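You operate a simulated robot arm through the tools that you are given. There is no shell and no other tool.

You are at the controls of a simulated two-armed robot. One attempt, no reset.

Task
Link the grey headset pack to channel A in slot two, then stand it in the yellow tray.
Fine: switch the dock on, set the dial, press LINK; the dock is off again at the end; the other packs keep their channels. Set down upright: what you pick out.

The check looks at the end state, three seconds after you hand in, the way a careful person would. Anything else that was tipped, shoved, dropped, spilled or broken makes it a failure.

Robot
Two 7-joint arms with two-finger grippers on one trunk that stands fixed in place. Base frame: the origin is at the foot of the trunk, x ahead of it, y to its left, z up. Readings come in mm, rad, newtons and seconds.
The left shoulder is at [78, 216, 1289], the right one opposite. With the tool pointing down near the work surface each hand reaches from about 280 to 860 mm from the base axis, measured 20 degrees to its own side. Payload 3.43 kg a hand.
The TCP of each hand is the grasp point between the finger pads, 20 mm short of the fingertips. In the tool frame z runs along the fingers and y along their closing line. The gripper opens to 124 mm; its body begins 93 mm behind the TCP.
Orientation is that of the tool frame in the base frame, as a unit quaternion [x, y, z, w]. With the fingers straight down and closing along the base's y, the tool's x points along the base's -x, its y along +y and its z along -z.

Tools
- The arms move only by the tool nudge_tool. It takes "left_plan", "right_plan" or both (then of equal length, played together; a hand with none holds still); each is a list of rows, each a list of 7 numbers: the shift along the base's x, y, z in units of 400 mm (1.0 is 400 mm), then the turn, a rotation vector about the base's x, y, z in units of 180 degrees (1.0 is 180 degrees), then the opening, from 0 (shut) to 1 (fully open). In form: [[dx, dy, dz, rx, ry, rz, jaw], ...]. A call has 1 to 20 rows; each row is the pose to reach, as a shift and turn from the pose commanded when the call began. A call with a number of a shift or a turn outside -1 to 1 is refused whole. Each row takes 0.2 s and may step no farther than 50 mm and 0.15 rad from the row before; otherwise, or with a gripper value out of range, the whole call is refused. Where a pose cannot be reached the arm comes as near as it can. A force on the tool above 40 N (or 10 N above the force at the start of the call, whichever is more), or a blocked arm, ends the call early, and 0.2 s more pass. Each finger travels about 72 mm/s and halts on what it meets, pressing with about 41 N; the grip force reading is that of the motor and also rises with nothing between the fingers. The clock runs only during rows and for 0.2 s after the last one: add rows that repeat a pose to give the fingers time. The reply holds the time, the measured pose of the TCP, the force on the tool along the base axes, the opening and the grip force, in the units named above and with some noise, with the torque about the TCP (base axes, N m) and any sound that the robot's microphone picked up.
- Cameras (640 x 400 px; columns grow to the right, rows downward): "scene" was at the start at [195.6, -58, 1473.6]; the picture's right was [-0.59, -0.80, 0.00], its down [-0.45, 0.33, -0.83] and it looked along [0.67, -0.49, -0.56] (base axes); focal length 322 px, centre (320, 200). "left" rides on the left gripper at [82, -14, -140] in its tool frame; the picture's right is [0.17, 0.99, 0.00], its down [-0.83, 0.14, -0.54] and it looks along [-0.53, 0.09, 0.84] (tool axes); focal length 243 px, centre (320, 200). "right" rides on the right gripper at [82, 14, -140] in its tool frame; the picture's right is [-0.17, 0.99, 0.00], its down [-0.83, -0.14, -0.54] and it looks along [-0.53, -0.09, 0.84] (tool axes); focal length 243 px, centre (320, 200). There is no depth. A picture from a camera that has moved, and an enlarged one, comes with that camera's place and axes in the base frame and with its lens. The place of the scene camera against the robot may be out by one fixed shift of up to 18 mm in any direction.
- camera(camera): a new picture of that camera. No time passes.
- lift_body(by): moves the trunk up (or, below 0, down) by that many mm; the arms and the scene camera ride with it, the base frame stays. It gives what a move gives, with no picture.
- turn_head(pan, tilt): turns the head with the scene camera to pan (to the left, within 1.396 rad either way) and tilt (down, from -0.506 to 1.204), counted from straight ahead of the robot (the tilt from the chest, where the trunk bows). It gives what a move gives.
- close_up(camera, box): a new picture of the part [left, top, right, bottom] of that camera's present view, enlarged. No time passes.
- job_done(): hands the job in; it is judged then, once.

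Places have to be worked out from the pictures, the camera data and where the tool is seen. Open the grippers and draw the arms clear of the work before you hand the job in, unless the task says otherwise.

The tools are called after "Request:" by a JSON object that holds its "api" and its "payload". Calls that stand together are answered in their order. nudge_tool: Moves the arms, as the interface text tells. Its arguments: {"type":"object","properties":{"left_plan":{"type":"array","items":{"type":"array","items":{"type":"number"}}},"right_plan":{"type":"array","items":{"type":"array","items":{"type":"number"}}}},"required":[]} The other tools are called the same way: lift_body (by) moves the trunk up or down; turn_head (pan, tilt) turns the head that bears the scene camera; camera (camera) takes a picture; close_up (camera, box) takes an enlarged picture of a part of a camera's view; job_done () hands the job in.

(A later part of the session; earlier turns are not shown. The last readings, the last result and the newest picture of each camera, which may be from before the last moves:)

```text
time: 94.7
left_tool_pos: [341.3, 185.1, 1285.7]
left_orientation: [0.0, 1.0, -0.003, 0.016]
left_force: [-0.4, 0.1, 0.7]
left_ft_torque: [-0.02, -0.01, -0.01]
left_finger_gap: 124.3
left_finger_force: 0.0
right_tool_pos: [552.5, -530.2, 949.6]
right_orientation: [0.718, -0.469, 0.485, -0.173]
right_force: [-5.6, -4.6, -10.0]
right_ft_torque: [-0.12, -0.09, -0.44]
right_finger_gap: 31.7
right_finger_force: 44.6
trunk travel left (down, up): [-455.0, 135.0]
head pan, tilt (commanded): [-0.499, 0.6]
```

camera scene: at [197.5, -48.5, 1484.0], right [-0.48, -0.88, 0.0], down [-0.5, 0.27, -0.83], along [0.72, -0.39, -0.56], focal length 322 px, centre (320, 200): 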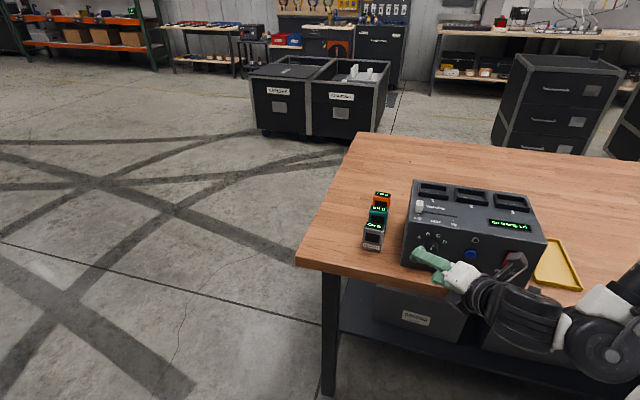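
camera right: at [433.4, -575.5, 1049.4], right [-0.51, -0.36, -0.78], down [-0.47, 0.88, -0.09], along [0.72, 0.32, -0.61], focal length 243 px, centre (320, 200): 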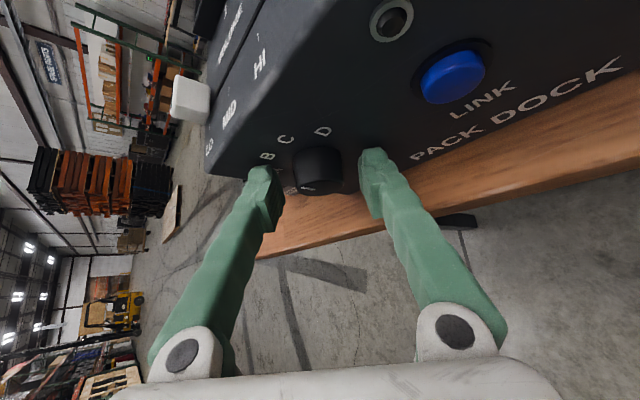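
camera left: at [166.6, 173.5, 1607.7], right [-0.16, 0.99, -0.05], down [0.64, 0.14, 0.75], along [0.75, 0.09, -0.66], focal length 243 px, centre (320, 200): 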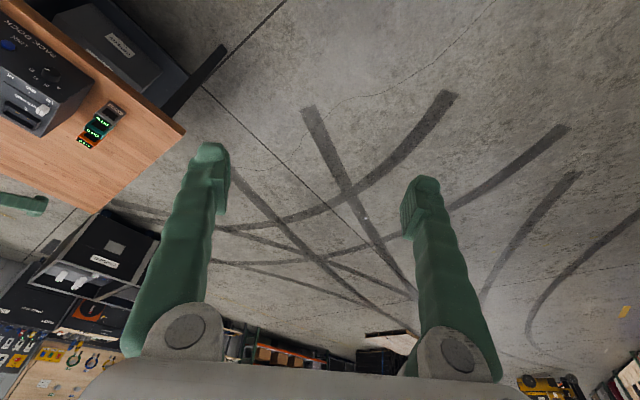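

The grip is centred to about 1 mm (12 N along the closing line). I'll shift 1 mm to relieve it and turn 45° counter-clockwise.

Request:
{"api": "nudge_tool", "payload": {"right_plan": [[-0.0012, -0.0012, -0.0018, 0, 0, 0, 0.22], [-0.0012, -0.0012, -0.0018, -0.0156, 0.0159, 0, 0.22], [-0.0012, -0.0012, -0.0018, -0.0311, 0.0317, 0, 0.22], [-0.0012, -0.0012, -0.0018, -0.0467, 0.0476, 0, 0.22], [-0.0012, -0.0012, -0.0018, -0.0623, 0.0634, 0, 0.22], [-0.0012, -0.0012, -0.0018, -0.0778, 0.0793, 0, 0.22], [-0.0012, -0.0012, -0.0018, -0.0934, 0.0952, 0, 0.22], [-0.0012, -0.0012, -0.0018, -0.109, 0.111, 0, 0.22], [-0.0012, -0.0012, -0.0018, -0.1245, 0.1269, 0, 0.22], [-0.0012, -0.0012, -0.0018, -0.1401, 0.1427, 0, 0.22], [-0.0012, -0.0012, -0.0018, -0.1556, 0.1586, 0, 0.22], [-0.0012, -0.0012, -0.0018, -0.1751, 0.1784, 0, 0.22]]}}

Request:
{"api": "close_up", "payload": {"camera": "scene", "box": [380, 170, 580, 320]}}

Request:
{"api": "camera", "payload": {"camera": "right"}}

```text
time: 97.3
left_tool_pos: [342.4, 186.6, 1285.6]
left_orientation: [0.0, 1.0, -0.004, 0.017]
left_force: [0.0, 1.4, -0.1]
left_ft_torque: [-0.03, -0.03, 0.02]
left_finger_gap: 123.9
left_finger_force: 0.1
right_tool_pos: [551.3, -529.8, 951.6]
right_orientation: [0.842, -0.349, 0.379, 0.159]
right_force: [6.1, -13.5, 6.9]
right_ft_torque: [0.08, 0.12, 0.02]
right_finger_gap: 31.6
right_finger_force: 44.6
trunk travel left (down, up): [-455.0, 135.0]
head pan, tilt (commanded): [-0.499, 0.6]
```

```text
2.67 times, centred on (480, 245) of scene
camera zoom: at [199.0, -48.2, 1483.9], right [-0.48, -0.88, 0.0], down [-0.5, 0.27, -0.82], along [0.72, -0.39, -0.57], focal length 858 px, centre (-107, 80)
```

zoom: 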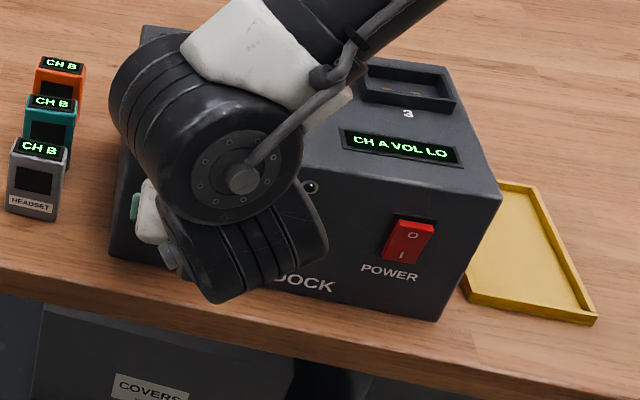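

```text
taken
camera right: at [507.4, -502.2, 1105.4], right [-0.78, -0.62, -0.12], down [-0.57, 0.77, -0.27], along [0.26, -0.14, -0.96], focal length 243 px, centre (320, 200)
```

right: 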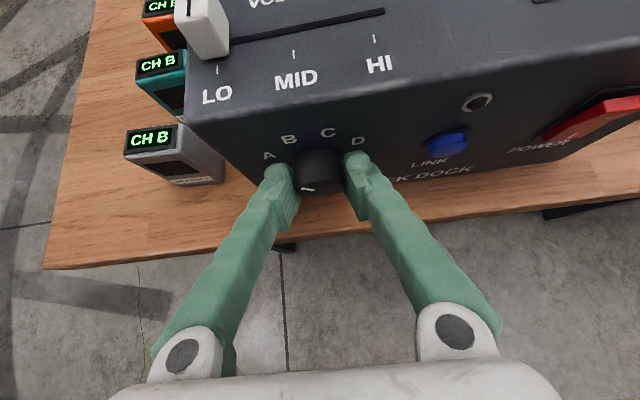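

The display now reads CH A. I'll turn another 12° to sit well inside the A position, relieving the small side load.

Request:
{"api": "nudge_tool", "payload": {"right_plan": [[0.001, -0.0025, 0.0015, -0.0117, 0.0119, 0, 0.22], [0.001, -0.0025, 0.0015, -0.0234, 0.0238, 0, 0.22], [0.001, -0.0025, 0.0015, -0.035, 0.0357, 0, 0.22], [0.001, -0.0025, 0.0015, -0.0467, 0.0476, 0, 0.22]]}}

Request:
{"api": "close_up", "payload": {"camera": "scene", "box": [380, 170, 580, 320]}}

```text
time: 98.3
left_tool_pos: [340.7, 187.2, 1285.4]
left_orientation: [0.0, 1.0, -0.004, 0.015]
left_force: [1.2, 0.1, -0.2]
left_ft_torque: [0.02, -0.02, 0.02]
left_finger_gap: 124.0
left_finger_force: 0.2
right_tool_pos: [550.5, -529.2, 950.5]
right_orientation: [0.854, -0.308, 0.34, 0.246]
right_force: [4.9, -2.3, 5.5]
right_ft_torque: [0.04, 0.04, -0.12]
right_finger_gap: 31.8
right_finger_force: 45.5
trunk travel left (down, up): [-455.0, 135.0]
head pan, tilt (commanded): [-0.499, 0.6]
```

```text
2.67 times, centred on (480, 245) of scene
camera zoom: at [198.6, -47.5, 1483.9], right [-0.48, -0.88, 0.0], down [-0.5, 0.27, -0.82], along [0.72, -0.39, -0.57], focal length 858 px, centre (-107, 80)
```

zoom: 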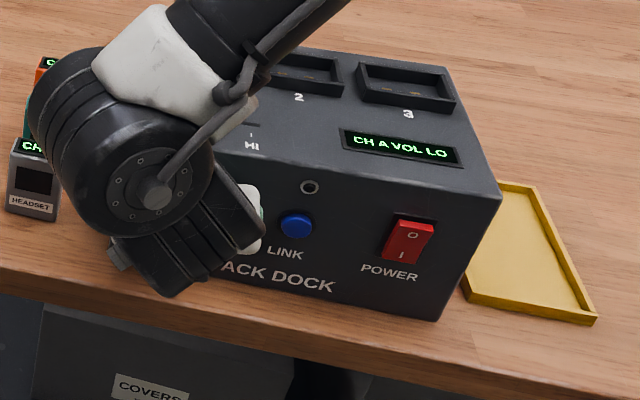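

CH A holds. Now I'll open the fingers, rotate the hand back upright and retreat from the knob.

Request:
{"api": "nudge_tool", "payload": {"right_plan": [[0, 0, 0, 0, 0, 0, 0.34], [0, 0, 0, 0, 0, 0, 0.45], [0, 0, 0, 0, 0, 0, 0.45], [0, 0, 0, 0.0156, -0.0159, 0, 0.45], [0, 0, 0, 0.0311, -0.0317, 0, 0.45], [0, 0, 0, 0.0467, -0.0476, 0, 0.45], [-0.0175, 0.0178, 0, 0.0467, -0.0476, 0, 0.45], [-0.035, 0.0357, 0, 0.0467, -0.0476, 0, 0.45], [-0.0613, 0.0624, 0, 0.0467, -0.0476, 0, 0.45], [-0.0963, 0.098, 0, 0.0467, -0.0476, 0, 0.45], [-0.0963, 0.098, 0, 0.0467, -0.0476, 0, 0.45]]}}

Request:
{"api": "camera", "payload": {"camera": "right"}}

Request:
{"api": "close_up", "payload": {"camera": "scene", "box": [360, 160, 580, 320]}}

```text
time: 100.7
left_tool_pos: [340.7, 186.5, 1285.6]
left_orientation: [0.0, 1.0, -0.004, 0.017]
left_force: [0.1, 0.3, -0.6]
left_ft_torque: [0.01, 0.01, -0.02]
left_finger_gap: 123.9
left_finger_force: 0.0
right_tool_pos: [512.8, -488.8, 951.4]
right_orientation: [0.842, -0.349, 0.379, 0.158]
right_force: [0.0, 0.4, 0.6]
right_ft_torque: [-0.01, 0.01, 0.01]
right_finger_gap: 55.8
right_finger_force: 0.0
trunk travel left (down, up): [-455.0, 135.0]
head pan, tilt (commanded): [-0.499, 0.6]
```

```text
taken
camera right: at [468.8, -462.1, 1105.2], right [-0.78, -0.62, -0.12], down [-0.58, 0.77, -0.27], along [0.26, -0.14, -0.96], focal length 243 px, centre (320, 200)
```

right: 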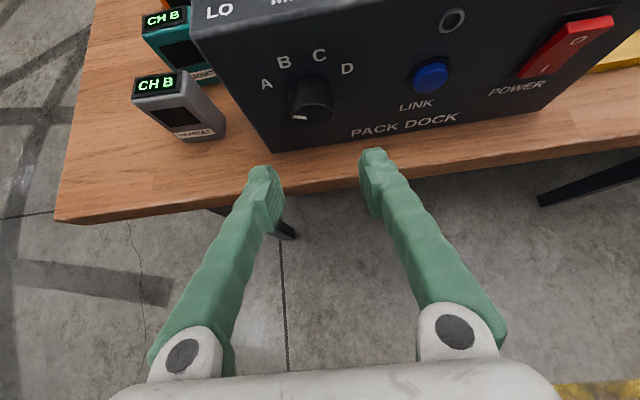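

```text
2.50 times, centred on (470, 240) of scene
camera zoom: at [198.2, -47.9, 1483.9], right [-0.48, -0.88, 0.0], down [-0.5, 0.27, -0.83], along [0.72, -0.39, -0.56], focal length 804 px, centre (-55, 100)
```

zoom: 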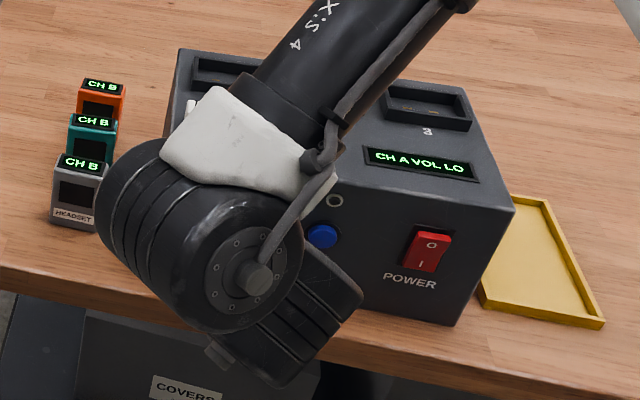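

The pointer is on A and the display confirms CH A. Next is the grey pack: I'll rise to z≈1090 while bringing the hand to straight down, moving left toward the packs.

Request:
{"api": "nudge_tool", "payload": {"right_plan": [[0.01, 0.007, 0.06, 0.0216, 0.0212, 0, 0.5], [0.03, 0.02, 0.12, 0.0432, 0.0424, 0, 0.6], [0.05, 0.035, 0.18, 0.0648, 0.0635, 0, 0.6], [0.07, 0.05, 0.23, 0.0864, 0.0847, 0, 0.6], [0.09, 0.065, 0.27, 0.108, 0.1059, 0, 0.6], [0.11, 0.08, 0.3, 0.1296, 0.1271, 0, 0.6], [0.13, 0.095, 0.325, 0.1511, 0.1482, 0, 0.6], [0.145, 0.105, 0.34, 0.1727, 0.1694, 0, 0.6], [0.157, 0.112, 0.3465, 0.1943, 0.1906, 0, 0.6], [0.157, 0.112, 0.3465, 0.1943, 0.1906, 0, 0.6], [0.157, 0.112, 0.3465, 0.1943, 0.1906, 0, 0.6]]}}

Request:
{"api": "camera", "payload": {"camera": "right"}}

Request:
{"api": "camera", "payload": {"camera": "scene"}}

```text
time: 103.1
left_tool_pos: [340.6, 187.7, 1285.7]
left_orientation: [0.0, 1.0, -0.003, 0.016]
left_force: [0.7, -0.5, 0.1]
left_ft_torque: [0.01, -0.04, -0.01]
left_finger_gap: 124.1
left_finger_force: 0.0
right_tool_pos: [575.6, -445.5, 1090.1]
right_orientation: [0.923, -0.384, -0.004, -0.003]
right_force: [0.1, 0.5, 0.7]
right_ft_torque: [-0.01, -0.01, 0.02]
right_finger_gap: 74.2
right_finger_force: 0.0
trunk travel left (down, up): [-455.0, 135.0]
head pan, tilt (commanded): [-0.499, 0.6]
```

```text
taken
camera right: at [625.7, -513.6, 1229.6], right [-0.82, -0.58, 0.0], down [-0.49, 0.68, 0.55], along [-0.31, 0.45, -0.84], focal length 243 px, centre (320, 200)
```

right: 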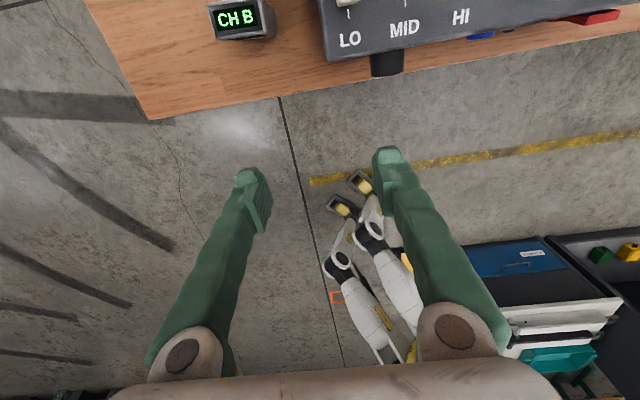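

```text
taken
camera scene: at [198.3, -47.6, 1483.9], right [-0.48, -0.88, 0.0], down [-0.5, 0.27, -0.83], along [0.72, -0.39, -0.56], focal length 322 px, centre (320, 200)
```

scene: 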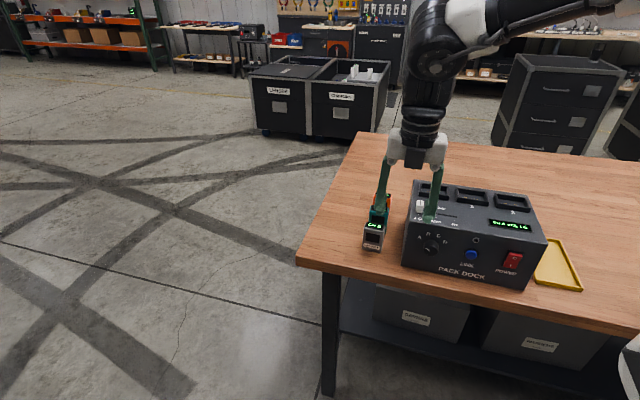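

Straight down at (576, -446, 1090), tracking well in this wrist orientation. I'll test whether it also reaches above the grey pack, turning -4.5° to match the pack's own angle.

Request:
{"api": "nudge_tool", "payload": {"right_plan": [[0.05, -0.015, 0, 0, 0, -0.004, 0.65], [0.1, -0.03, 0, 0, 0, -0.008, 0.7], [0.15, -0.045, 0, 0, 0, -0.012, 0.7], [0.2, -0.06, 0, 0, 0, -0.016, 0.7], [0.25, -0.075, 0, 0, 0, -0.02, 0.7], [0.3235, -0.094, 0, 0, 0, -0.025, 0.7], [0.3235, -0.094, 0, 0, 0, -0.025, 0.7], [0.3235, -0.094, 0, 0, 0, -0.025, 0.7]]}}

Request:
{"api": "camera", "payload": {"camera": "right"}}

Request:
{"api": "camera", "payload": {"camera": "scene"}}

```text
time: 104.9
left_tool_pos: [341.6, 187.2, 1285.2]
left_orientation: [-0.001, 1.0, -0.004, 0.017]
left_force: [-0.1, -0.5, -0.2]
left_ft_torque: [0.02, 0.02, 0.01]
left_finger_gap: 124.2
left_finger_force: 0.1
right_tool_pos: [679.6, -483.5, 1083.2]
right_orientation: [0.908, -0.419, 0.0, -0.005]
right_force: [-0.3, 1.1, 0.2]
right_ft_torque: [-0.02, 0.0, -0.02]
right_finger_gap: 86.8
right_finger_force: 0.1
right hand out of reach, approached as far as the arm can: row 6, 7, 8
trunk travel left (down, up): [-455.0, 135.0]
head pan, tilt (commanded): [-0.499, 0.6]
```

```text
taken
camera right: at [723.1, -555.6, 1222.6], right [-0.86, -0.51, -0.01], down [-0.43, 0.72, 0.54], along [-0.28, 0.47, -0.84], focal length 243 px, centre (320, 200)
```

right: 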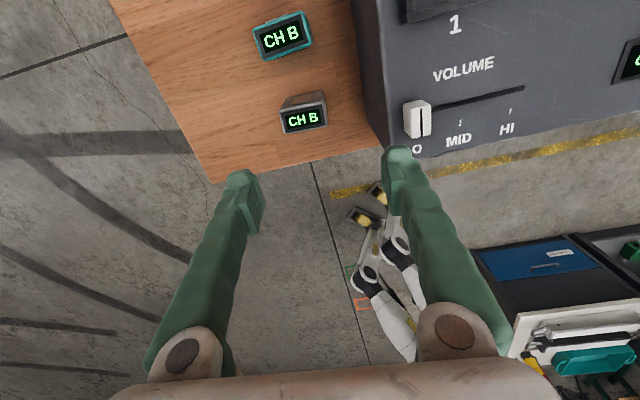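

```text
taken
camera scene: at [198.4, -47.6, 1483.9], right [-0.48, -0.88, 0.0], down [-0.5, 0.27, -0.83], along [0.72, -0.39, -0.56], focal length 322 px, centre (320, 200)
```

scene: 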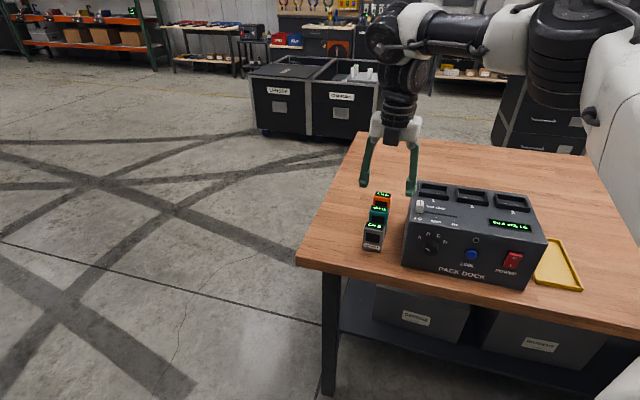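

At this spot the tool-roll joint is near its positive end, so for the pack I'll unwind the yaw by -180° (the gripper is symmetric). First 90° in place at this safe height.

Request:
{"api": "nudge_tool", "payload": {"right_plan": [[0, 0, 0.01, 0, 0, -0.0455, 0.7], [-0.005, 0.005, 0.02, 0, 0, -0.091, 0.7], [-0.01, 0.01, 0.02, 0, 0, -0.1365, 0.7], [-0.015, 0.015, 0.02, 0, 0, -0.182, 0.7], [-0.02, 0.02, 0.02, 0, 0, -0.2275, 0.7], [-0.025, 0.03, 0.02, 0, 0, -0.273, 0.7], [-0.03, 0.04, 0.02, 0, 0, -0.3185, 0.7], [-0.03, 0.05, 0.02, 0, 0, -0.364, 0.7], [-0.03, 0.06, 0.02, 0, 0, -0.4095, 0.7], [-0.03, 0.07, 0.02, 0, 0, -0.455, 0.7], [-0.03, 0.08, 0.02, 0, 0, -0.5, 0.7], [-0.03, 0.08, 0.02, 0, 0, -0.5, 0.7]]}}

Request:
{"api": "nudge_tool", "payload": {"right_plan": [[0, 0, 0, 0, 0, -0.0455, 0.7], [0, 0, 0, 0, 0, -0.091, 0.7], [0, 0, 0, 0, 0, -0.1365, 0.7], [0, 0, 0, 0, 0, -0.182, 0.7], [0, 0, 0, 0, 0, -0.2275, 0.7], [0, 0, 0, 0, 0, -0.273, 0.7], [0, 0, 0, 0, 0, -0.3185, 0.7], [0, 0, 0, 0, 0, -0.364, 0.7], [0, 0, 0, 0, 0, -0.4095, 0.7], [0, 0, 0, 0, 0, -0.455, 0.7], [0, 0, 0, 0, 0, -0.4972, 0.7], [0, 0, 0, 0, 0, -0.4972, 0.7]]}}

Request:
{"api": "camera", "payload": {"camera": "right"}}

Request:
{"api": "camera", "payload": {"camera": "scene"}}

```text
time: 107.5
left_tool_pos: [341.0, 186.3, 1286.2]
left_orientation: [0.001, 1.0, -0.004, 0.016]
left_force: [0.4, 0.3, -0.4]
left_ft_torque: [0.01, -0.01, 0.03]
left_finger_gap: 124.0
left_finger_force: 0.0
right_tool_pos: [666.1, -451.5, 1091.8]
right_orientation: [-0.344, 0.939, 0.0, 0.005]
right_force: [0.0, -0.3, 0.4]
right_ft_torque: [-0.01, -0.03, -0.02]
right_finger_gap: 86.8
right_finger_force: 0.1
trunk travel left (down, up): [-455.0, 135.0]
head pan, tilt (commanded): [-0.499, 0.6]
```

```text
time: 110.1
left_tool_pos: [340.4, 187.2, 1286.1]
left_orientation: [0.0, 1.0, -0.004, 0.017]
left_force: [-0.7, 0.8, 0.4]
left_ft_torque: [0.01, 0.01, 0.0]
left_finger_gap: 123.9
left_finger_force: 0.0
right_tool_pos: [666.1, -452.5, 1092.2]
right_orientation: [0.416, 0.909, -0.003, 0.003]
right_force: [0.1, 0.8, 0.8]
right_ft_torque: [-0.02, 0.04, 0.02]
right_finger_gap: 87.0
right_finger_force: 0.0
trunk travel left (down, up): [-455.0, 135.0]
head pan, tilt (commanded): [-0.499, 0.6]
```

```text
taken
camera right: at [623.5, -378.8, 1230.9], right [0.85, 0.52, 0.0], down [0.44, -0.72, 0.55], along [0.28, -0.47, -0.84], focal length 243 px, centre (320, 200)
```

right: 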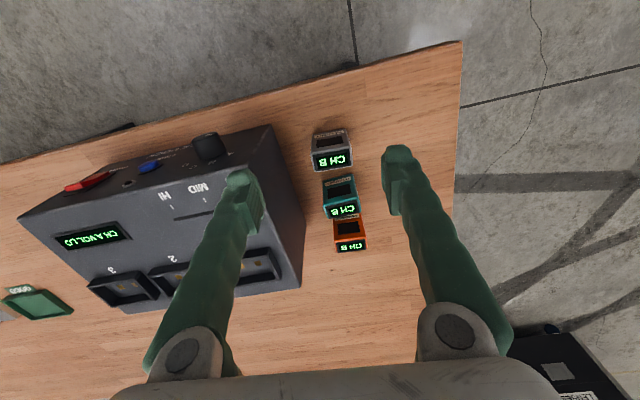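

```text
taken
camera scene: at [198.3, -47.6, 1483.9], right [-0.48, -0.88, 0.0], down [-0.5, 0.27, -0.83], along [0.72, -0.39, -0.56], focal length 322 px, centre (320, 200)
```

scene: 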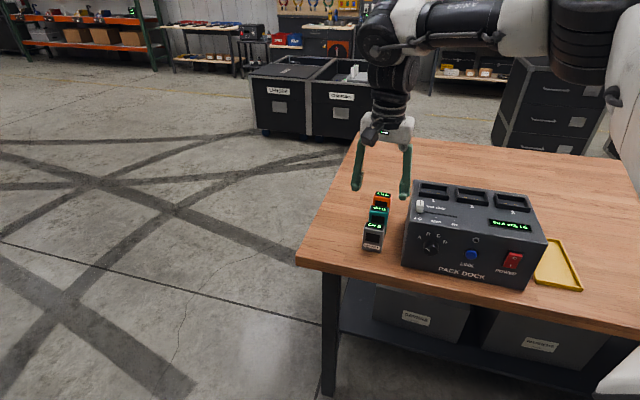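

Smooth all the way. Now at (666, -452, 1092), yaw -49°, with the packs in view between the fingers. I'll zoom to locate the grey pack exactly.

Request:
{"api": "close_up", "payload": {"camera": "right", "box": [290, 110, 390, 260]}}

Request:
{"api": "close_up", "payload": {"camera": "scene", "box": [340, 170, 460, 270]}}

```text
2.67 times, centred on (340, 185) of right
camera zoom: at [623.5, -378.8, 1230.9], right [0.85, 0.52, 0.0], down [0.44, -0.72, 0.55], along [0.28, -0.47, -0.84], focal length 647 px, centre (267, 240)
```

zoom: 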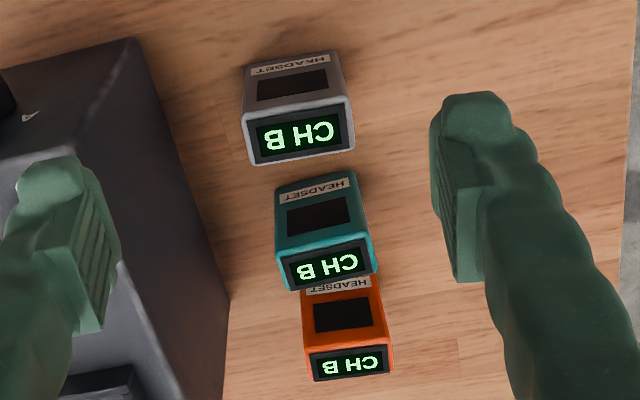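

```text
4.00 times, centred on (400, 220) of scene
camera zoom: at [198.3, -47.6, 1483.9], right [-0.48, -0.88, 0.0], down [-0.5, 0.27, -0.83], along [0.72, -0.39, -0.56], focal length 1286 px, centre (0, 120)
```

zoom: 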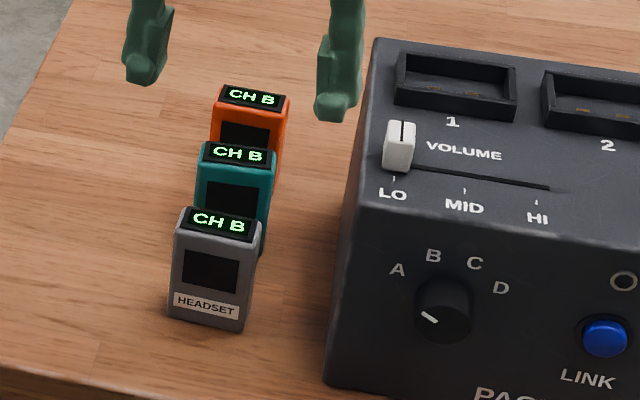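

Grey pack top centre ≈(703.5, -484, 932), yaw ≈-52°; the dock's left face is at u≈-82, leaving a 54 mm gap, enough for a finger. I'll move directly above the pack at z≈1000 with a 70 mm opening and check alignment.

Request:
{"api": "nudge_tool", "payload": {"right_plan": [[0.023, -0.02, 0, 0, 0, -0.005, 0.56], [0.047, -0.04, 0, 0, 0, -0.01, 0.56], [0.07, -0.06, 0, 0, 0, -0.0139, 0.56], [0.0935, -0.0788, 0, 0, 0, -0.0139, 0.56], [0.0935, -0.0788, -0.06, 0, 0, -0.0139, 0.56], [0.0935, -0.0788, -0.12, 0, 0, -0.0139, 0.56], [0.0935, -0.0788, -0.18, 0, 0, -0.0139, 0.56], [0.0935, -0.0788, -0.23, 0, 0, -0.0139, 0.56], [0.0935, -0.0788, -0.23, 0, 0, -0.0139, 0.56], [0.0935, -0.0788, -0.23, 0, 0, -0.0139, 0.56]]}}

Request:
{"api": "camera", "payload": {"camera": "right"}}

Request:
{"api": "close_up", "payload": {"camera": "scene", "box": [320, 120, 480, 270]}}

```text
time: 112.3
left_tool_pos: [340.7, 186.7, 1285.9]
left_orientation: [0.0, 1.0, -0.003, 0.017]
left_force: [0.3, -0.1, 0.9]
left_ft_torque: [-0.04, 0.02, 0.0]
left_finger_gap: 124.0
left_finger_force: 0.1
right_tool_pos: [688.9, -488.7, 997.1]
right_orientation: [0.435, 0.901, -0.004, 0.003]
right_force: [1.3, 0.2, -0.3]
right_ft_torque: [0.01, 0.03, -0.02]
right_finger_gap: 69.2
right_finger_force: 0.1
right hand out of reach, approached as far as the arm can: row 2, 3, 4, 5, 6, 7, 8, 9, 10
trunk travel left (down, up): [-455.0, 135.0]
head pan, tilt (commanded): [-0.499, 0.6]
```

```text
taken
camera right: at [649.2, -414.1, 1136.8], right [0.88, 0.48, 0.0], down [0.41, -0.73, 0.55], along [0.26, -0.48, -0.84], focal length 243 px, centre (320, 200)
```

right: 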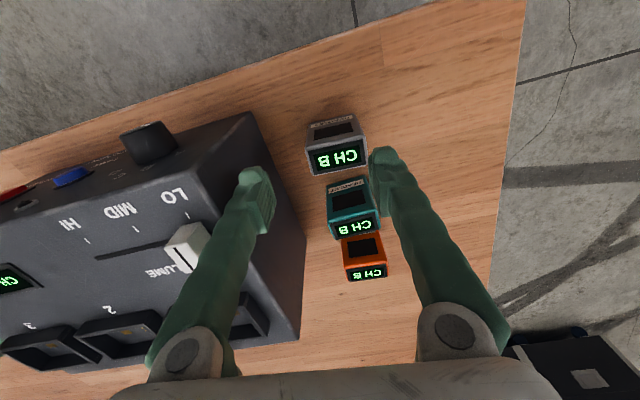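

```text
2.67 times, centred on (400, 195) of scene
camera zoom: at [198.3, -47.1, 1483.9], right [-0.48, -0.88, 0.0], down [-0.5, 0.27, -0.83], along [0.72, -0.39, -0.56], focal length 858 px, centre (107, 213)
```

zoom: 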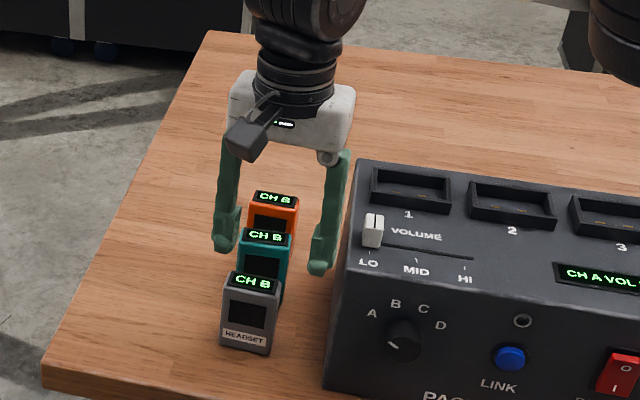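

Again the roll joint is near its limit at this yaw (the hand ended 15 mm off). Yaw ≈+38° (closing front-to-back on the pack) is in the comfortable mid-range and the 49 mm gap to the teal pack is enough for a finger. I'll rise and rotate +90° first.

Request:
{"api": "nudge_tool", "payload": {"right_plan": [[0, 0, 0.08, 0, 0, 0, 0.56], [0, 0, 0.16, 0, 0, 0, 0.56], [0, 0, 0.23, 0, 0, 0, 0.56], [0, 0, 0.23, 0, 0, 0.0455, 0.56], [0, 0, 0.23, 0, 0, 0.091, 0.56], [0, 0, 0.23, 0, 0, 0.1365, 0.56], [0, 0, 0.23, 0, 0, 0.182, 0.56], [0, 0, 0.23, 0, 0, 0.2275, 0.5], [0, 0, 0.23, 0, 0, 0.273, 0.45], [0, 0, 0.23, 0, 0, 0.3185, 0.45], [0, 0, 0.23, 0, 0, 0.364, 0.45], [0, 0, 0.23, 0, 0, 0.4095, 0.45], [0, 0, 0.23, 0, 0, 0.455, 0.45], [0, 0, 0.23, 0, 0, 0.5, 0.45], [0, 0, 0.23, 0, 0, 0.5, 0.45], [0, 0, 0.23, 0, 0, 0.5, 0.45]]}}

Request:
{"api": "camera", "payload": {"camera": "right"}}

Request:
{"api": "close_up", "payload": {"camera": "scene", "box": [320, 100, 500, 270]}}

```text
time: 115.7
left_tool_pos: [341.9, 186.7, 1285.9]
left_orientation: [0.0, 1.0, -0.003, 0.017]
left_force: [0.5, -0.5, 0.1]
left_ft_torque: [-0.02, -0.01, 0.05]
left_finger_gap: 124.0
left_finger_force: 0.0
right_tool_pos: [681.8, -490.5, 1088.3]
right_orientation: [-0.329, 0.944, -0.002, 0.006]
right_force: [0.7, 0.1, -0.3]
right_ft_torque: [0.03, 0.04, 0.0]
right_finger_gap: 55.7
right_finger_force: 0.1
right hand out of reach, approached as far as the arm can: row 3, 4, 5, 6, 7, 8, 9, 10, 11, 12, 13, 14, 15, 16
trunk travel left (down, up): [-455.0, 135.0]
head pan, tilt (commanded): [-0.499, 0.6]
```

```text
taken
camera right: at [608.8, -530.3, 1226.9], right [-0.48, 0.88, 0.0], down [0.73, 0.41, 0.55], along [0.48, 0.26, -0.84], focal length 243 px, centre (320, 200)
```

right: 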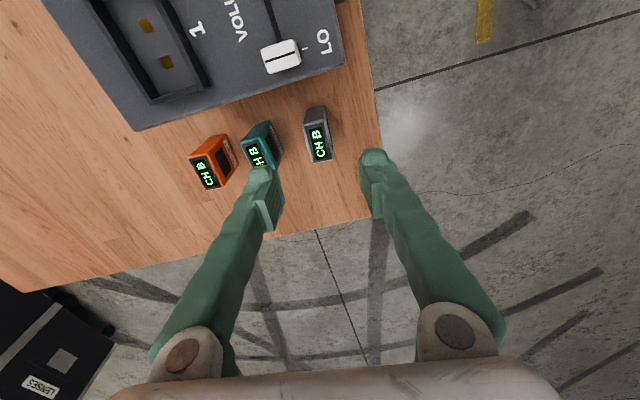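

```text
2.35 times, centred on (410, 185) of scene
camera zoom: at [198.4, -47.6, 1483.9], right [-0.48, -0.88, 0.0], down [-0.5, 0.27, -0.83], along [0.72, -0.39, -0.56], focal length 757 px, centre (108, 235)
```

zoom: 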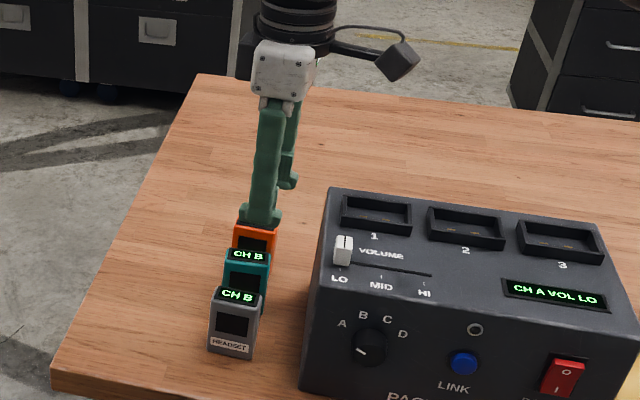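

The flags persist even at a comfortable yaw, so here it's plain reach (about 672 mm from shoulder to wrist). Lowering the trunk brings the shoulder forward and level, so I'll first pull the hand back to a safe spot, then lower it.

Request:
{"api": "nudge_tool", "payload": {"right_plan": [[-0.04, 0.035, 0.02, 0, 0, 0, 0.45], [-0.08, 0.07, 0.04, 0, 0, 0, 0.45], [-0.12, 0.105, 0.06, 0, 0, 0, 0.45], [-0.16, 0.14, 0.08, 0, 0, 0, 0.45], [-0.205, 0.175, 0.105, 0, 0, 0, 0.45], [-0.205, 0.175, 0.105, 0, 0, 0, 0.45]]}}

Request:
{"api": "lift_body", "payload": {"by": -60}}

Request:
{"api": "camera", "payload": {"camera": "scene"}}

```text
time: 117.1
left_tool_pos: [341.7, 187.8, 1285.8]
left_orientation: [0.0, 1.0, -0.003, 0.016]
left_force: [1.1, -1.4, 0.3]
left_ft_torque: [-0.04, -0.02, 0.01]
left_finger_gap: 123.9
left_finger_force: 0.1
right_tool_pos: [600.2, -419.8, 1132.2]
right_orientation: [-0.329, 0.944, -0.001, 0.003]
right_force: [0.1, 0.0, -0.2]
right_ft_torque: [-0.02, 0.0, 0.01]
right_finger_gap: 55.7
right_finger_force: 0.0
trunk travel left (down, up): [-455.0, 135.0]
head pan, tilt (commanded): [-0.499, 0.6]
```

```text
time: 118.1
left_tool_pos: [350.4, 186.7, 1208.7]
left_orientation: [0.0, 1.0, -0.005, -0.014]
left_force: [-0.9, -0.1, 0.1]
left_ft_torque: [-0.01, 0.0, 0.0]
left_finger_gap: 123.9
left_finger_force: 0.1
right_tool_pos: [599.9, -419.2, 1072.4]
right_orientation: [-0.329, 0.944, -0.001, 0.005]
right_force: [0.4, -0.4, -0.1]
right_ft_torque: [0.04, -0.02, 0.0]
right_finger_gap: 56.0
right_finger_force: 0.1
trunk travel left (down, up): [-395.0, 195.0]
head pan, tilt (commanded): [-0.499, 0.6]
```

```text
taken
camera scene: at [215.9, -47.2, 1420.9], right [-0.48, -0.88, 0.0], down [-0.5, 0.27, -0.83], along [0.72, -0.39, -0.56], focal length 322 px, centre (320, 200)
```

scene: 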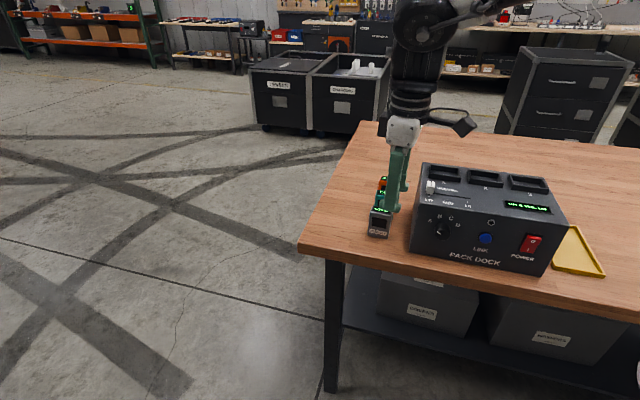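

The hand held its x, y and orientation and came down exactly 60 mm. Lowering another 50.

Request:
{"api": "lift_body", "payload": {"by": -50}}

Request:
{"api": "camera", "payload": {"camera": "right"}}

```text
time: 119.0
left_tool_pos: [352.7, 186.0, 1150.7]
left_orientation: [0.0, 0.999, -0.007, -0.031]
left_force: [0.1, -0.7, 0.2]
left_ft_torque: [-0.01, 0.03, 0.02]
left_finger_gap: 124.0
left_finger_force: 0.1
right_tool_pos: [600.3, -418.7, 1021.7]
right_orientation: [-0.328, 0.945, -0.002, 0.005]
right_force: [0.4, -0.4, 0.2]
right_ft_torque: [0.01, -0.06, 0.0]
right_finger_gap: 55.7
right_finger_force: 0.0
trunk travel left (down, up): [-345.0, 245.0]
head pan, tilt (commanded): [-0.499, 0.6]
```

```text
taken
camera right: at [527.0, -459.0, 1160.8], right [-0.48, 0.88, 0.0], down [0.73, 0.41, 0.55], along [0.48, 0.26, -0.84], focal length 243 px, centre (320, 200)
```

right: 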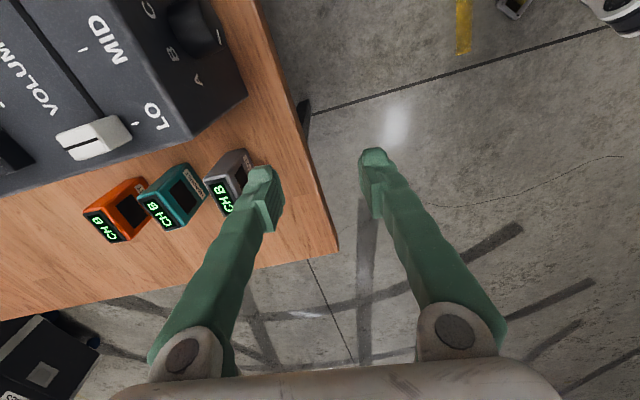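

Now a better stance: the trunk is 100 mm lower. I'll move over the grey pack at z≈1030 and check reach and alignment.

Request:
{"api": "nudge_tool", "payload": {"right_plan": [[0.05, -0.032, 0.01, 0, 0, 0, 0.45], [0.1, -0.064, 0.02, 0, 0, 0, 0.45], [0.15, -0.096, 0.02, 0, 0, 0, 0.45], [0.2, -0.128, 0.02, 0, 0, 0, 0.45], [0.258, -0.163, 0.02, 0, 0, 0, 0.45], [0.258, -0.163, 0.02, 0, 0, 0, 0.45], [0.258, -0.163, 0.02, 0, 0, 0, 0.45]]}}

Request:
{"api": "camera", "payload": {"camera": "right"}}

Request:
{"api": "close_up", "payload": {"camera": "scene", "box": [320, 100, 500, 250]}}

```text
time: 120.6
left_tool_pos: [353.8, 185.2, 1151.2]
left_orientation: [-0.001, 0.999, -0.007, -0.032]
left_force: [0.0, 0.1, -0.2]
left_ft_torque: [0.01, -0.01, 0.01]
left_finger_gap: 124.1
left_finger_force: 0.1
right_tool_pos: [685.9, -483.0, 1022.5]
right_orientation: [-0.329, 0.944, -0.001, 0.006]
right_force: [0.1, 0.2, -0.3]
right_ft_torque: [0.01, 0.01, -0.02]
right_finger_gap: 55.9
right_finger_force: 0.0
right hand out of reach, approached as far as the arm can: row 5, 6, 7
trunk travel left (down, up): [-345.0, 245.0]
head pan, tilt (commanded): [-0.499, 0.6]
```

```text
taken
camera right: at [614.0, -523.3, 1160.4], right [-0.48, 0.88, 0.0], down [0.73, 0.41, 0.55], along [0.48, 0.26, -0.84], focal length 243 px, centre (320, 200)
```

right: 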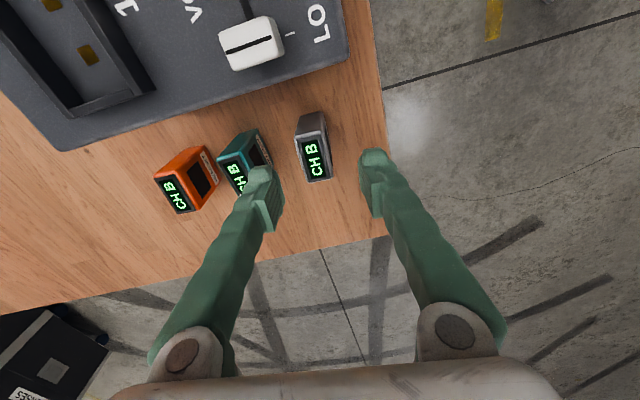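

```text
2.67 times, centred on (410, 175) of scene
camera zoom: at [228.2, -47.9, 1371.6], right [-0.48, -0.88, 0.0], down [-0.5, 0.27, -0.82], along [0.72, -0.39, -0.57], focal length 858 px, centre (80, 267)
```

zoom: 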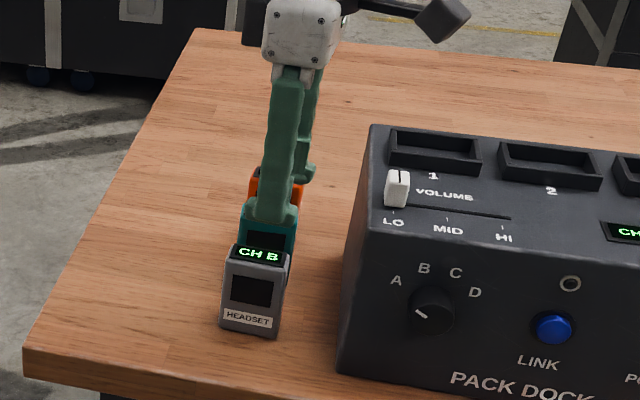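

Still 17 mm short: vertical reach ends here, and slot 2 is even farther. The fix is to grip with the fingers closing across the pack's width while the hand is tilted ~30° outward in the plane of the pads, which keeps the pack upright and gains ~140 mm of reach. I'll back off and turn +90° to yaw ≈128°.

Request:
{"api": "nudge_tool", "payload": {"right_plan": [[-0.04, 0.03, 0.02, 0, 0, 0, 0.5], [-0.08, 0.06, 0.04, 0, 0, 0.02, 0.56], [-0.12, 0.09, 0.06, 0, 0, 0.06, 0.6], [-0.16, 0.12, 0.08, 0, 0, 0.105, 0.6], [-0.19, 0.14, 0.094, 0, 0, 0.15, 0.6], [-0.215, 0.16, 0.094, 0, 0, 0.195, 0.6], [-0.215, 0.16, 0.094, 0, 0, 0.24, 0.6], [-0.215, 0.16, 0.094, 0, 0, 0.285, 0.6], [-0.215, 0.16, 0.094, 0, 0, 0.33, 0.6], [-0.215, 0.16, 0.094, 0, 0, 0.375, 0.6], [-0.215, 0.16, 0.094, 0, 0, 0.42, 0.6], [-0.215, 0.16, 0.094, 0, 0, 0.465, 0.6], [-0.215, 0.16, 0.094, 0, 0, 0.5, 0.6], [-0.215, 0.16, 0.094, 0, 0, 0.5, 0.6], [-0.215, 0.16, 0.094, 0, 0, 0.5, 0.6]]}}

Request:
{"api": "camera", "payload": {"camera": "scene"}}

```text
time: 123.8
left_tool_pos: [353.6, 185.6, 1150.6]
left_orientation: [0.0, 1.0, -0.006, -0.031]
left_force: [0.9, 0.2, 0.6]
left_ft_torque: [0.04, 0.01, 0.04]
left_finger_gap: 124.3
left_finger_force: 0.0
right_tool_pos: [602.5, -419.5, 1058.8]
right_orientation: [0.9, -0.435, -0.003, -0.002]
right_force: [1.0, 0.3, -0.4]
right_ft_torque: [-0.03, 0.02, 0.02]
right_finger_gap: 74.1
right_finger_force: 0.1
trunk travel left (down, up): [-345.0, 245.0]
head pan, tilt (commanded): [-0.499, 0.6]
```

```text
taken
camera scene: at [228.1, -47.6, 1371.6], right [-0.48, -0.88, 0.0], down [-0.5, 0.27, -0.83], along [0.72, -0.39, -0.56], focal length 322 px, centre (320, 200)
```

scene: 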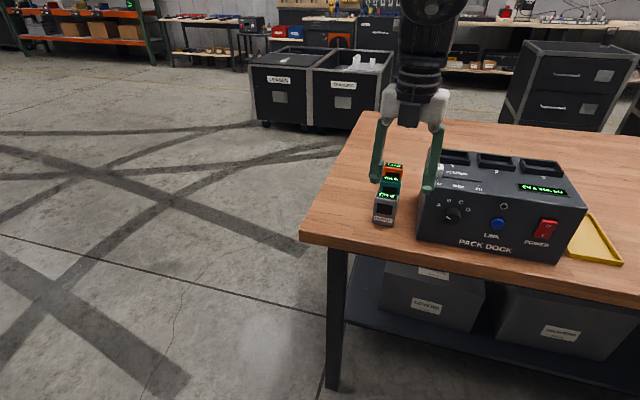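

Good: yaw 128°, unflagged. Now I'll tilt 30° outward and move nearly over the pack at z≈1040; at that tilt the hand camera looks straight down.

Request:
{"api": "nudge_tool", "payload": {"right_plan": [[0.02, -0.012, 0.01, -0.0164, -0.0129, 0, 0.6], [0.05, -0.03, 0.01, -0.0327, -0.0258, 0, 0.6], [0.08, -0.05, 0.0, -0.0491, -0.0387, 0, 0.6], [0.11, -0.07, 0.0, -0.0654, -0.0517, 0, 0.6], [0.14, -0.09, -0.01, -0.0818, -0.0646, 0, 0.6], [0.17, -0.11, -0.02, -0.0981, -0.0775, 0, 0.6], [0.2, -0.125, -0.035, -0.1145, -0.0904, 0, 0.6], [0.219, -0.139, -0.047, -0.1308, -0.1033, 0, 0.6], [0.219, -0.139, -0.047, -0.1308, -0.1033, 0, 0.6], [0.219, -0.139, -0.047, -0.1308, -0.1033, 0, 0.6]]}}

Request:
{"api": "camera", "payload": {"camera": "right"}}

Request:
{"api": "close_up", "payload": {"camera": "scene", "box": [330, 80, 510, 240]}}

```text
time: 126.0
left_tool_pos: [352.7, 186.2, 1151.2]
left_orientation: [0.0, 1.0, -0.006, -0.03]
left_force: [-0.3, 0.3, -0.2]
left_ft_torque: [0.0, 0.0, -0.01]
left_finger_gap: 123.9
left_finger_force: 0.1
right_tool_pos: [690.8, -475.7, 1041.1]
right_orientation: [0.87, -0.421, 0.231, 0.11]
right_force: [0.3, 0.5, 0.2]
right_ft_torque: [-0.04, -0.02, -0.01]
right_finger_gap: 74.3
right_finger_force: 0.0
trunk travel left (down, up): [-345.0, 245.0]
head pan, tilt (commanded): [-0.499, 0.6]
```

```text
taken
camera right: at [682.9, -485.6, 1202.3], right [-0.86, -0.5, -0.08], down [-0.51, 0.86, 0.06], along [0.04, 0.09, -0.99], focal length 243 px, centre (320, 200)
```

right: 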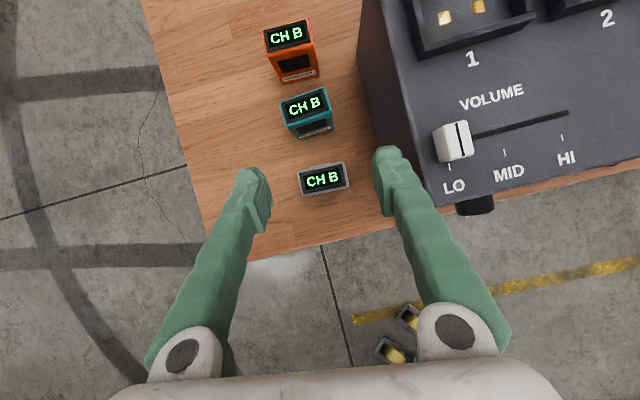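

```text
2.50 times, centred on (420, 160) of scene
camera zoom: at [228.1, -47.6, 1371.6], right [-0.48, -0.88, 0.0], down [-0.5, 0.27, -0.83], along [0.72, -0.39, -0.56], focal length 804 px, centre (70, 300)
```

zoom: 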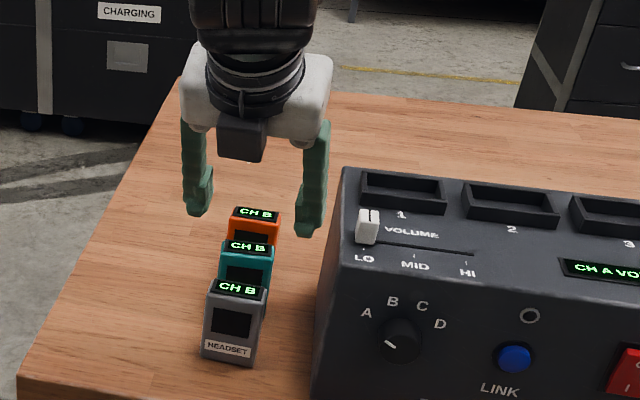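

Perfect overhead view with the hand reaching comfortably. I'll zoom in to fine-tune the pack's centre and angle.

Request:
{"api": "close_up", "payload": {"camera": "right", "box": [270, 130, 390, 230]}}

```text
4.00 times, centred on (330, 180) of right
camera zoom: at [682.9, -485.6, 1202.3], right [-0.86, -0.5, -0.08], down [-0.51, 0.86, 0.06], along [0.04, 0.09, -0.99], focal length 970 px, centre (280, 280)
```

zoom: 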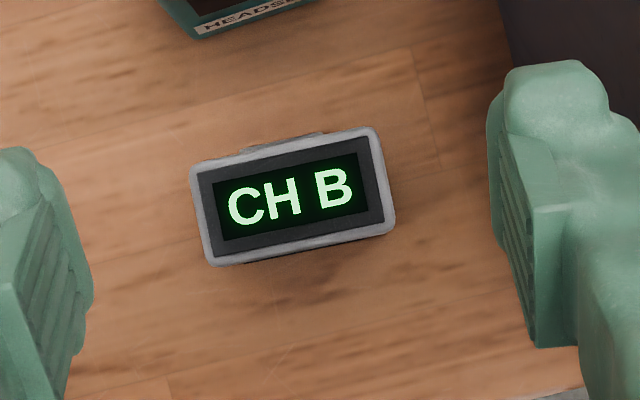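

The pack centre is (703, -482.7) and its angle differs by about 2°. I'll align over it, turn +2°, and descend to z≈955 for a last check.

Request:
{"api": "nudge_tool", "payload": {"right_plan": [[0.015, -0.009, 0, 0, 0, 0.006, 0.6], [0.0305, -0.0175, 0, 0, 0, 0.011, 0.6], [0.0305, -0.0175, -0.05, 0, 0, 0.011, 0.6], [0.0305, -0.0175, -0.1, 0, 0, 0.011, 0.6], [0.0305, -0.0175, -0.15, 0, 0, 0.011, 0.6], [0.0305, -0.0175, -0.2, 0, 0, 0.011, 0.6], [0.0305, -0.0175, -0.215, 0, 0, 0.011, 0.6], [0.0305, -0.0175, -0.215, 0, 0, 0.011, 0.6], [0.0305, -0.0175, -0.215, 0, 0, 0.011, 0.6]]}}

Request:
{"api": "camera", "payload": {"camera": "right"}}

Request:
{"api": "close_up", "payload": {"camera": "scene", "box": [330, 100, 510, 260]}}

```text
time: 128.0
left_tool_pos: [353.8, 185.3, 1150.6]
left_orientation: [0.0, 0.999, -0.006, -0.032]
left_force: [-0.1, -0.7, 0.3]
left_ft_torque: [0.01, 0.0, -0.04]
left_finger_gap: 123.9
left_finger_force: 0.0
right_tool_pos: [702.8, -482.0, 953.1]
right_orientation: [0.878, -0.405, 0.232, 0.106]
right_force: [-0.3, 0.7, -0.9]
right_ft_torque: [0.02, -0.01, 0.01]
right_finger_gap: 74.4
right_finger_force: 0.0
trunk travel left (down, up): [-345.0, 245.0]
head pan, tilt (commanded): [-0.499, 0.6]
```

```text
taken
camera right: at [694.0, -493.0, 1115.4], right [-0.84, -0.53, -0.08], down [-0.54, 0.84, 0.06], along [0.04, 0.1, -0.99], focal length 243 px, centre (320, 200)
```

right: 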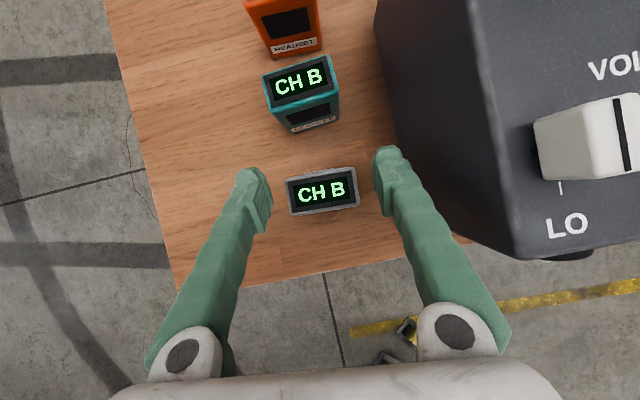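

```text
2.50 times, centred on (420, 180) of scene
camera zoom: at [228.0, -47.6, 1371.6], right [-0.48, -0.88, 0.0], down [-0.5, 0.27, -0.83], along [0.72, -0.39, -0.56], focal length 804 px, centre (70, 250)
```

zoom: 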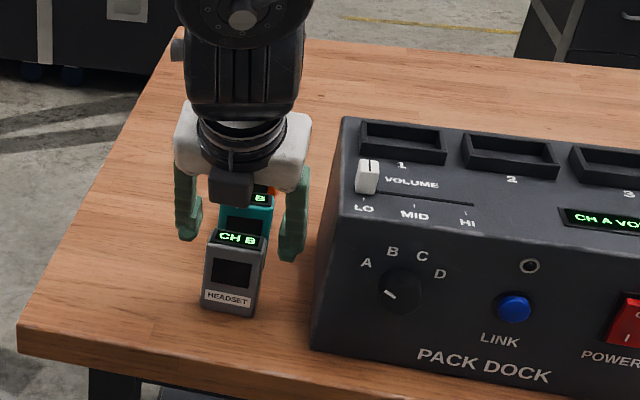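

Well centred. Descending the last 37 mm, then closing on the pack.

Request:
{"api": "nudge_tool", "payload": {"right_plan": [[0, 0, -0.03, 0, 0, 0, 0.6], [0, 0, -0.06, 0, 0, 0, 0.6], [0, 0, -0.0925, 0, 0, 0, 0.6], [0, 0, -0.0925, 0, 0, 0, 0.55], [0, 0, -0.0925, 0, 0, 0, 0.5], [0, 0, -0.0925, 0, 0, 0, 0.44], [0, 0, -0.0925, 0, 0, 0, 0.38], [0, 0, -0.0925, 0, 0, 0, 0.38], [0, 0, -0.0925, 0, 0, 0, 0.38]]}}

Request:
{"api": "camera", "payload": {"camera": "right"}}

Request:
{"api": "close_up", "payload": {"camera": "scene", "box": [330, 100, 510, 260]}}

```text
time: 130.0
left_tool_pos: [353.0, 185.9, 1150.4]
left_orientation: [0.0, 0.999, -0.006, -0.032]
left_force: [0.2, 0.3, -0.1]
left_ft_torque: [0.05, -0.03, 0.01]
left_finger_gap: 123.9
left_finger_force: 0.1
right_tool_pos: [702.8, -484.1, 916.7]
right_orientation: [0.878, -0.405, 0.232, 0.105]
right_force: [1.2, -0.6, 0.3]
right_ft_torque: [-0.02, 0.01, -0.01]
right_finger_gap: 52.8
right_finger_force: 41.1
trunk travel left (down, up): [-345.0, 245.0]
head pan, tilt (commanded): [-0.499, 0.6]
```

```text
taken
camera right: at [694.6, -493.8, 1079.2], right [-0.84, -0.53, -0.08], down [-0.54, 0.84, 0.06], along [0.04, 0.1, -0.99], focal length 243 px, centre (320, 200)
```

right: 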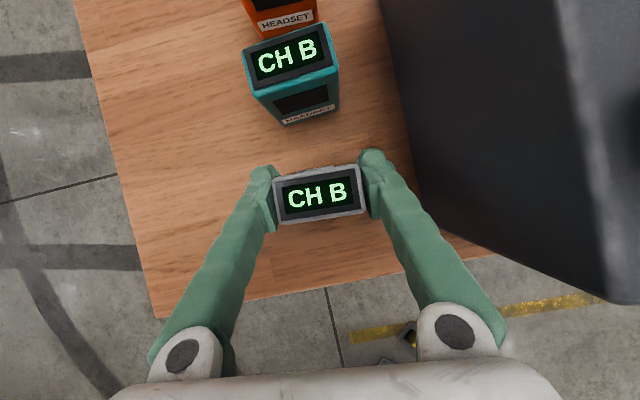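

```text
2.50 times, centred on (420, 180) of scene
camera zoom: at [228.1, -47.7, 1371.6], right [-0.48, -0.88, 0.0], down [-0.5, 0.27, -0.83], along [0.72, -0.39, -0.56], focal length 804 px, centre (70, 250)
```

zoom: 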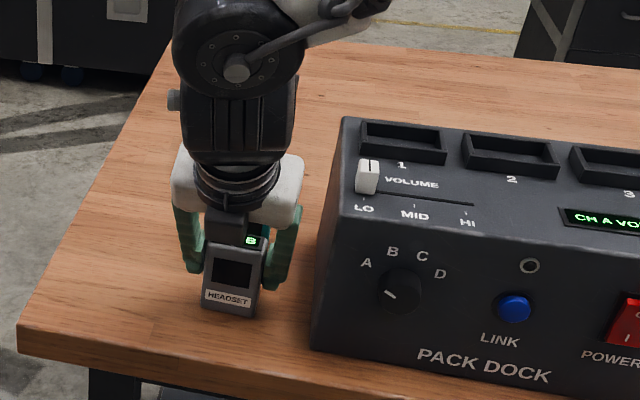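

Grey pack gripped (52.8 mm, 41 N). Lifting it straight up to z≈1090 (pack bottom ≈1034, above the slot rims).

Request:
{"api": "nudge_tool", "payload": {"right_plan": [[0, 0, 0.02, 0, 0, 0, 0.38], [0, 0, 0.05, 0, 0, 0, 0.38], [0, 0, 0.1, 0, 0, 0, 0.38], [0, 0, 0.15, 0, 0, 0, 0.38], [0, 0, 0.2, 0, 0, 0, 0.38], [0, 0, 0.25, 0, 0, 0, 0.38], [0, 0, 0.3, 0, 0, 0, 0.38], [0, 0, 0.35, 0, 0, 0, 0.38], [0, 0, 0.4, 0, 0, 0, 0.38], [0, 0, 0.44, 0, 0, 0, 0.38], [0, 0, 0.44, 0, 0, 0, 0.38]]}}

Request:
{"api": "camera", "payload": {"camera": "right"}}

Request:
{"api": "camera", "payload": {"camera": "scene"}}

```text
time: 132.4
left_tool_pos: [354.1, 185.2, 1151.8]
left_orientation: [-0.001, 0.999, -0.007, -0.032]
left_force: [0.4, -0.2, 0.1]
left_ft_torque: [0.01, -0.01, -0.04]
left_finger_gap: 124.1
left_finger_force: 0.1
right_tool_pos: [701.2, -484.7, 1093.3]
right_orientation: [0.878, -0.405, 0.233, 0.105]
right_force: [0.5, 0.0, -1.8]
right_ft_torque: [0.0, 0.01, 0.01]
right_finger_gap: 52.6
right_finger_force: 40.9
trunk travel left (down, up): [-345.0, 245.0]
head pan, tilt (commanded): [-0.499, 0.6]
```

```text
taken
camera right: at [694.1, -494.7, 1255.1], right [-0.84, -0.53, -0.08], down [-0.54, 0.84, 0.06], along [0.04, 0.1, -0.99], focal length 243 px, centre (320, 200)
```

right: 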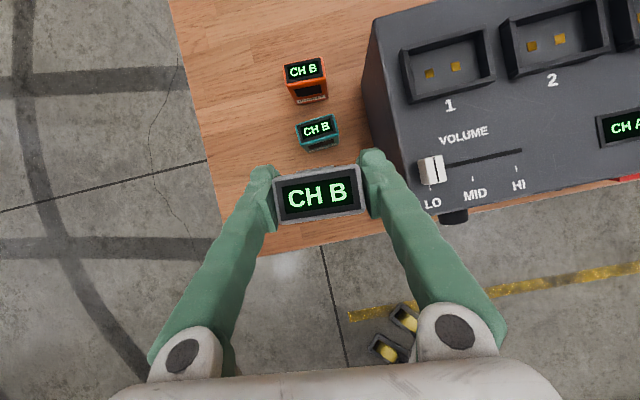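

```text
taken
camera scene: at [228.4, -47.9, 1371.6], right [-0.48, -0.88, 0.0], down [-0.5, 0.27, -0.82], along [0.72, -0.39, -0.57], focal length 322 px, centre (320, 200)
```

scene: 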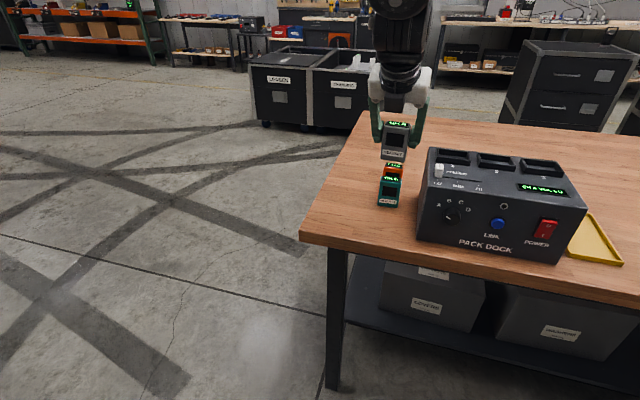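

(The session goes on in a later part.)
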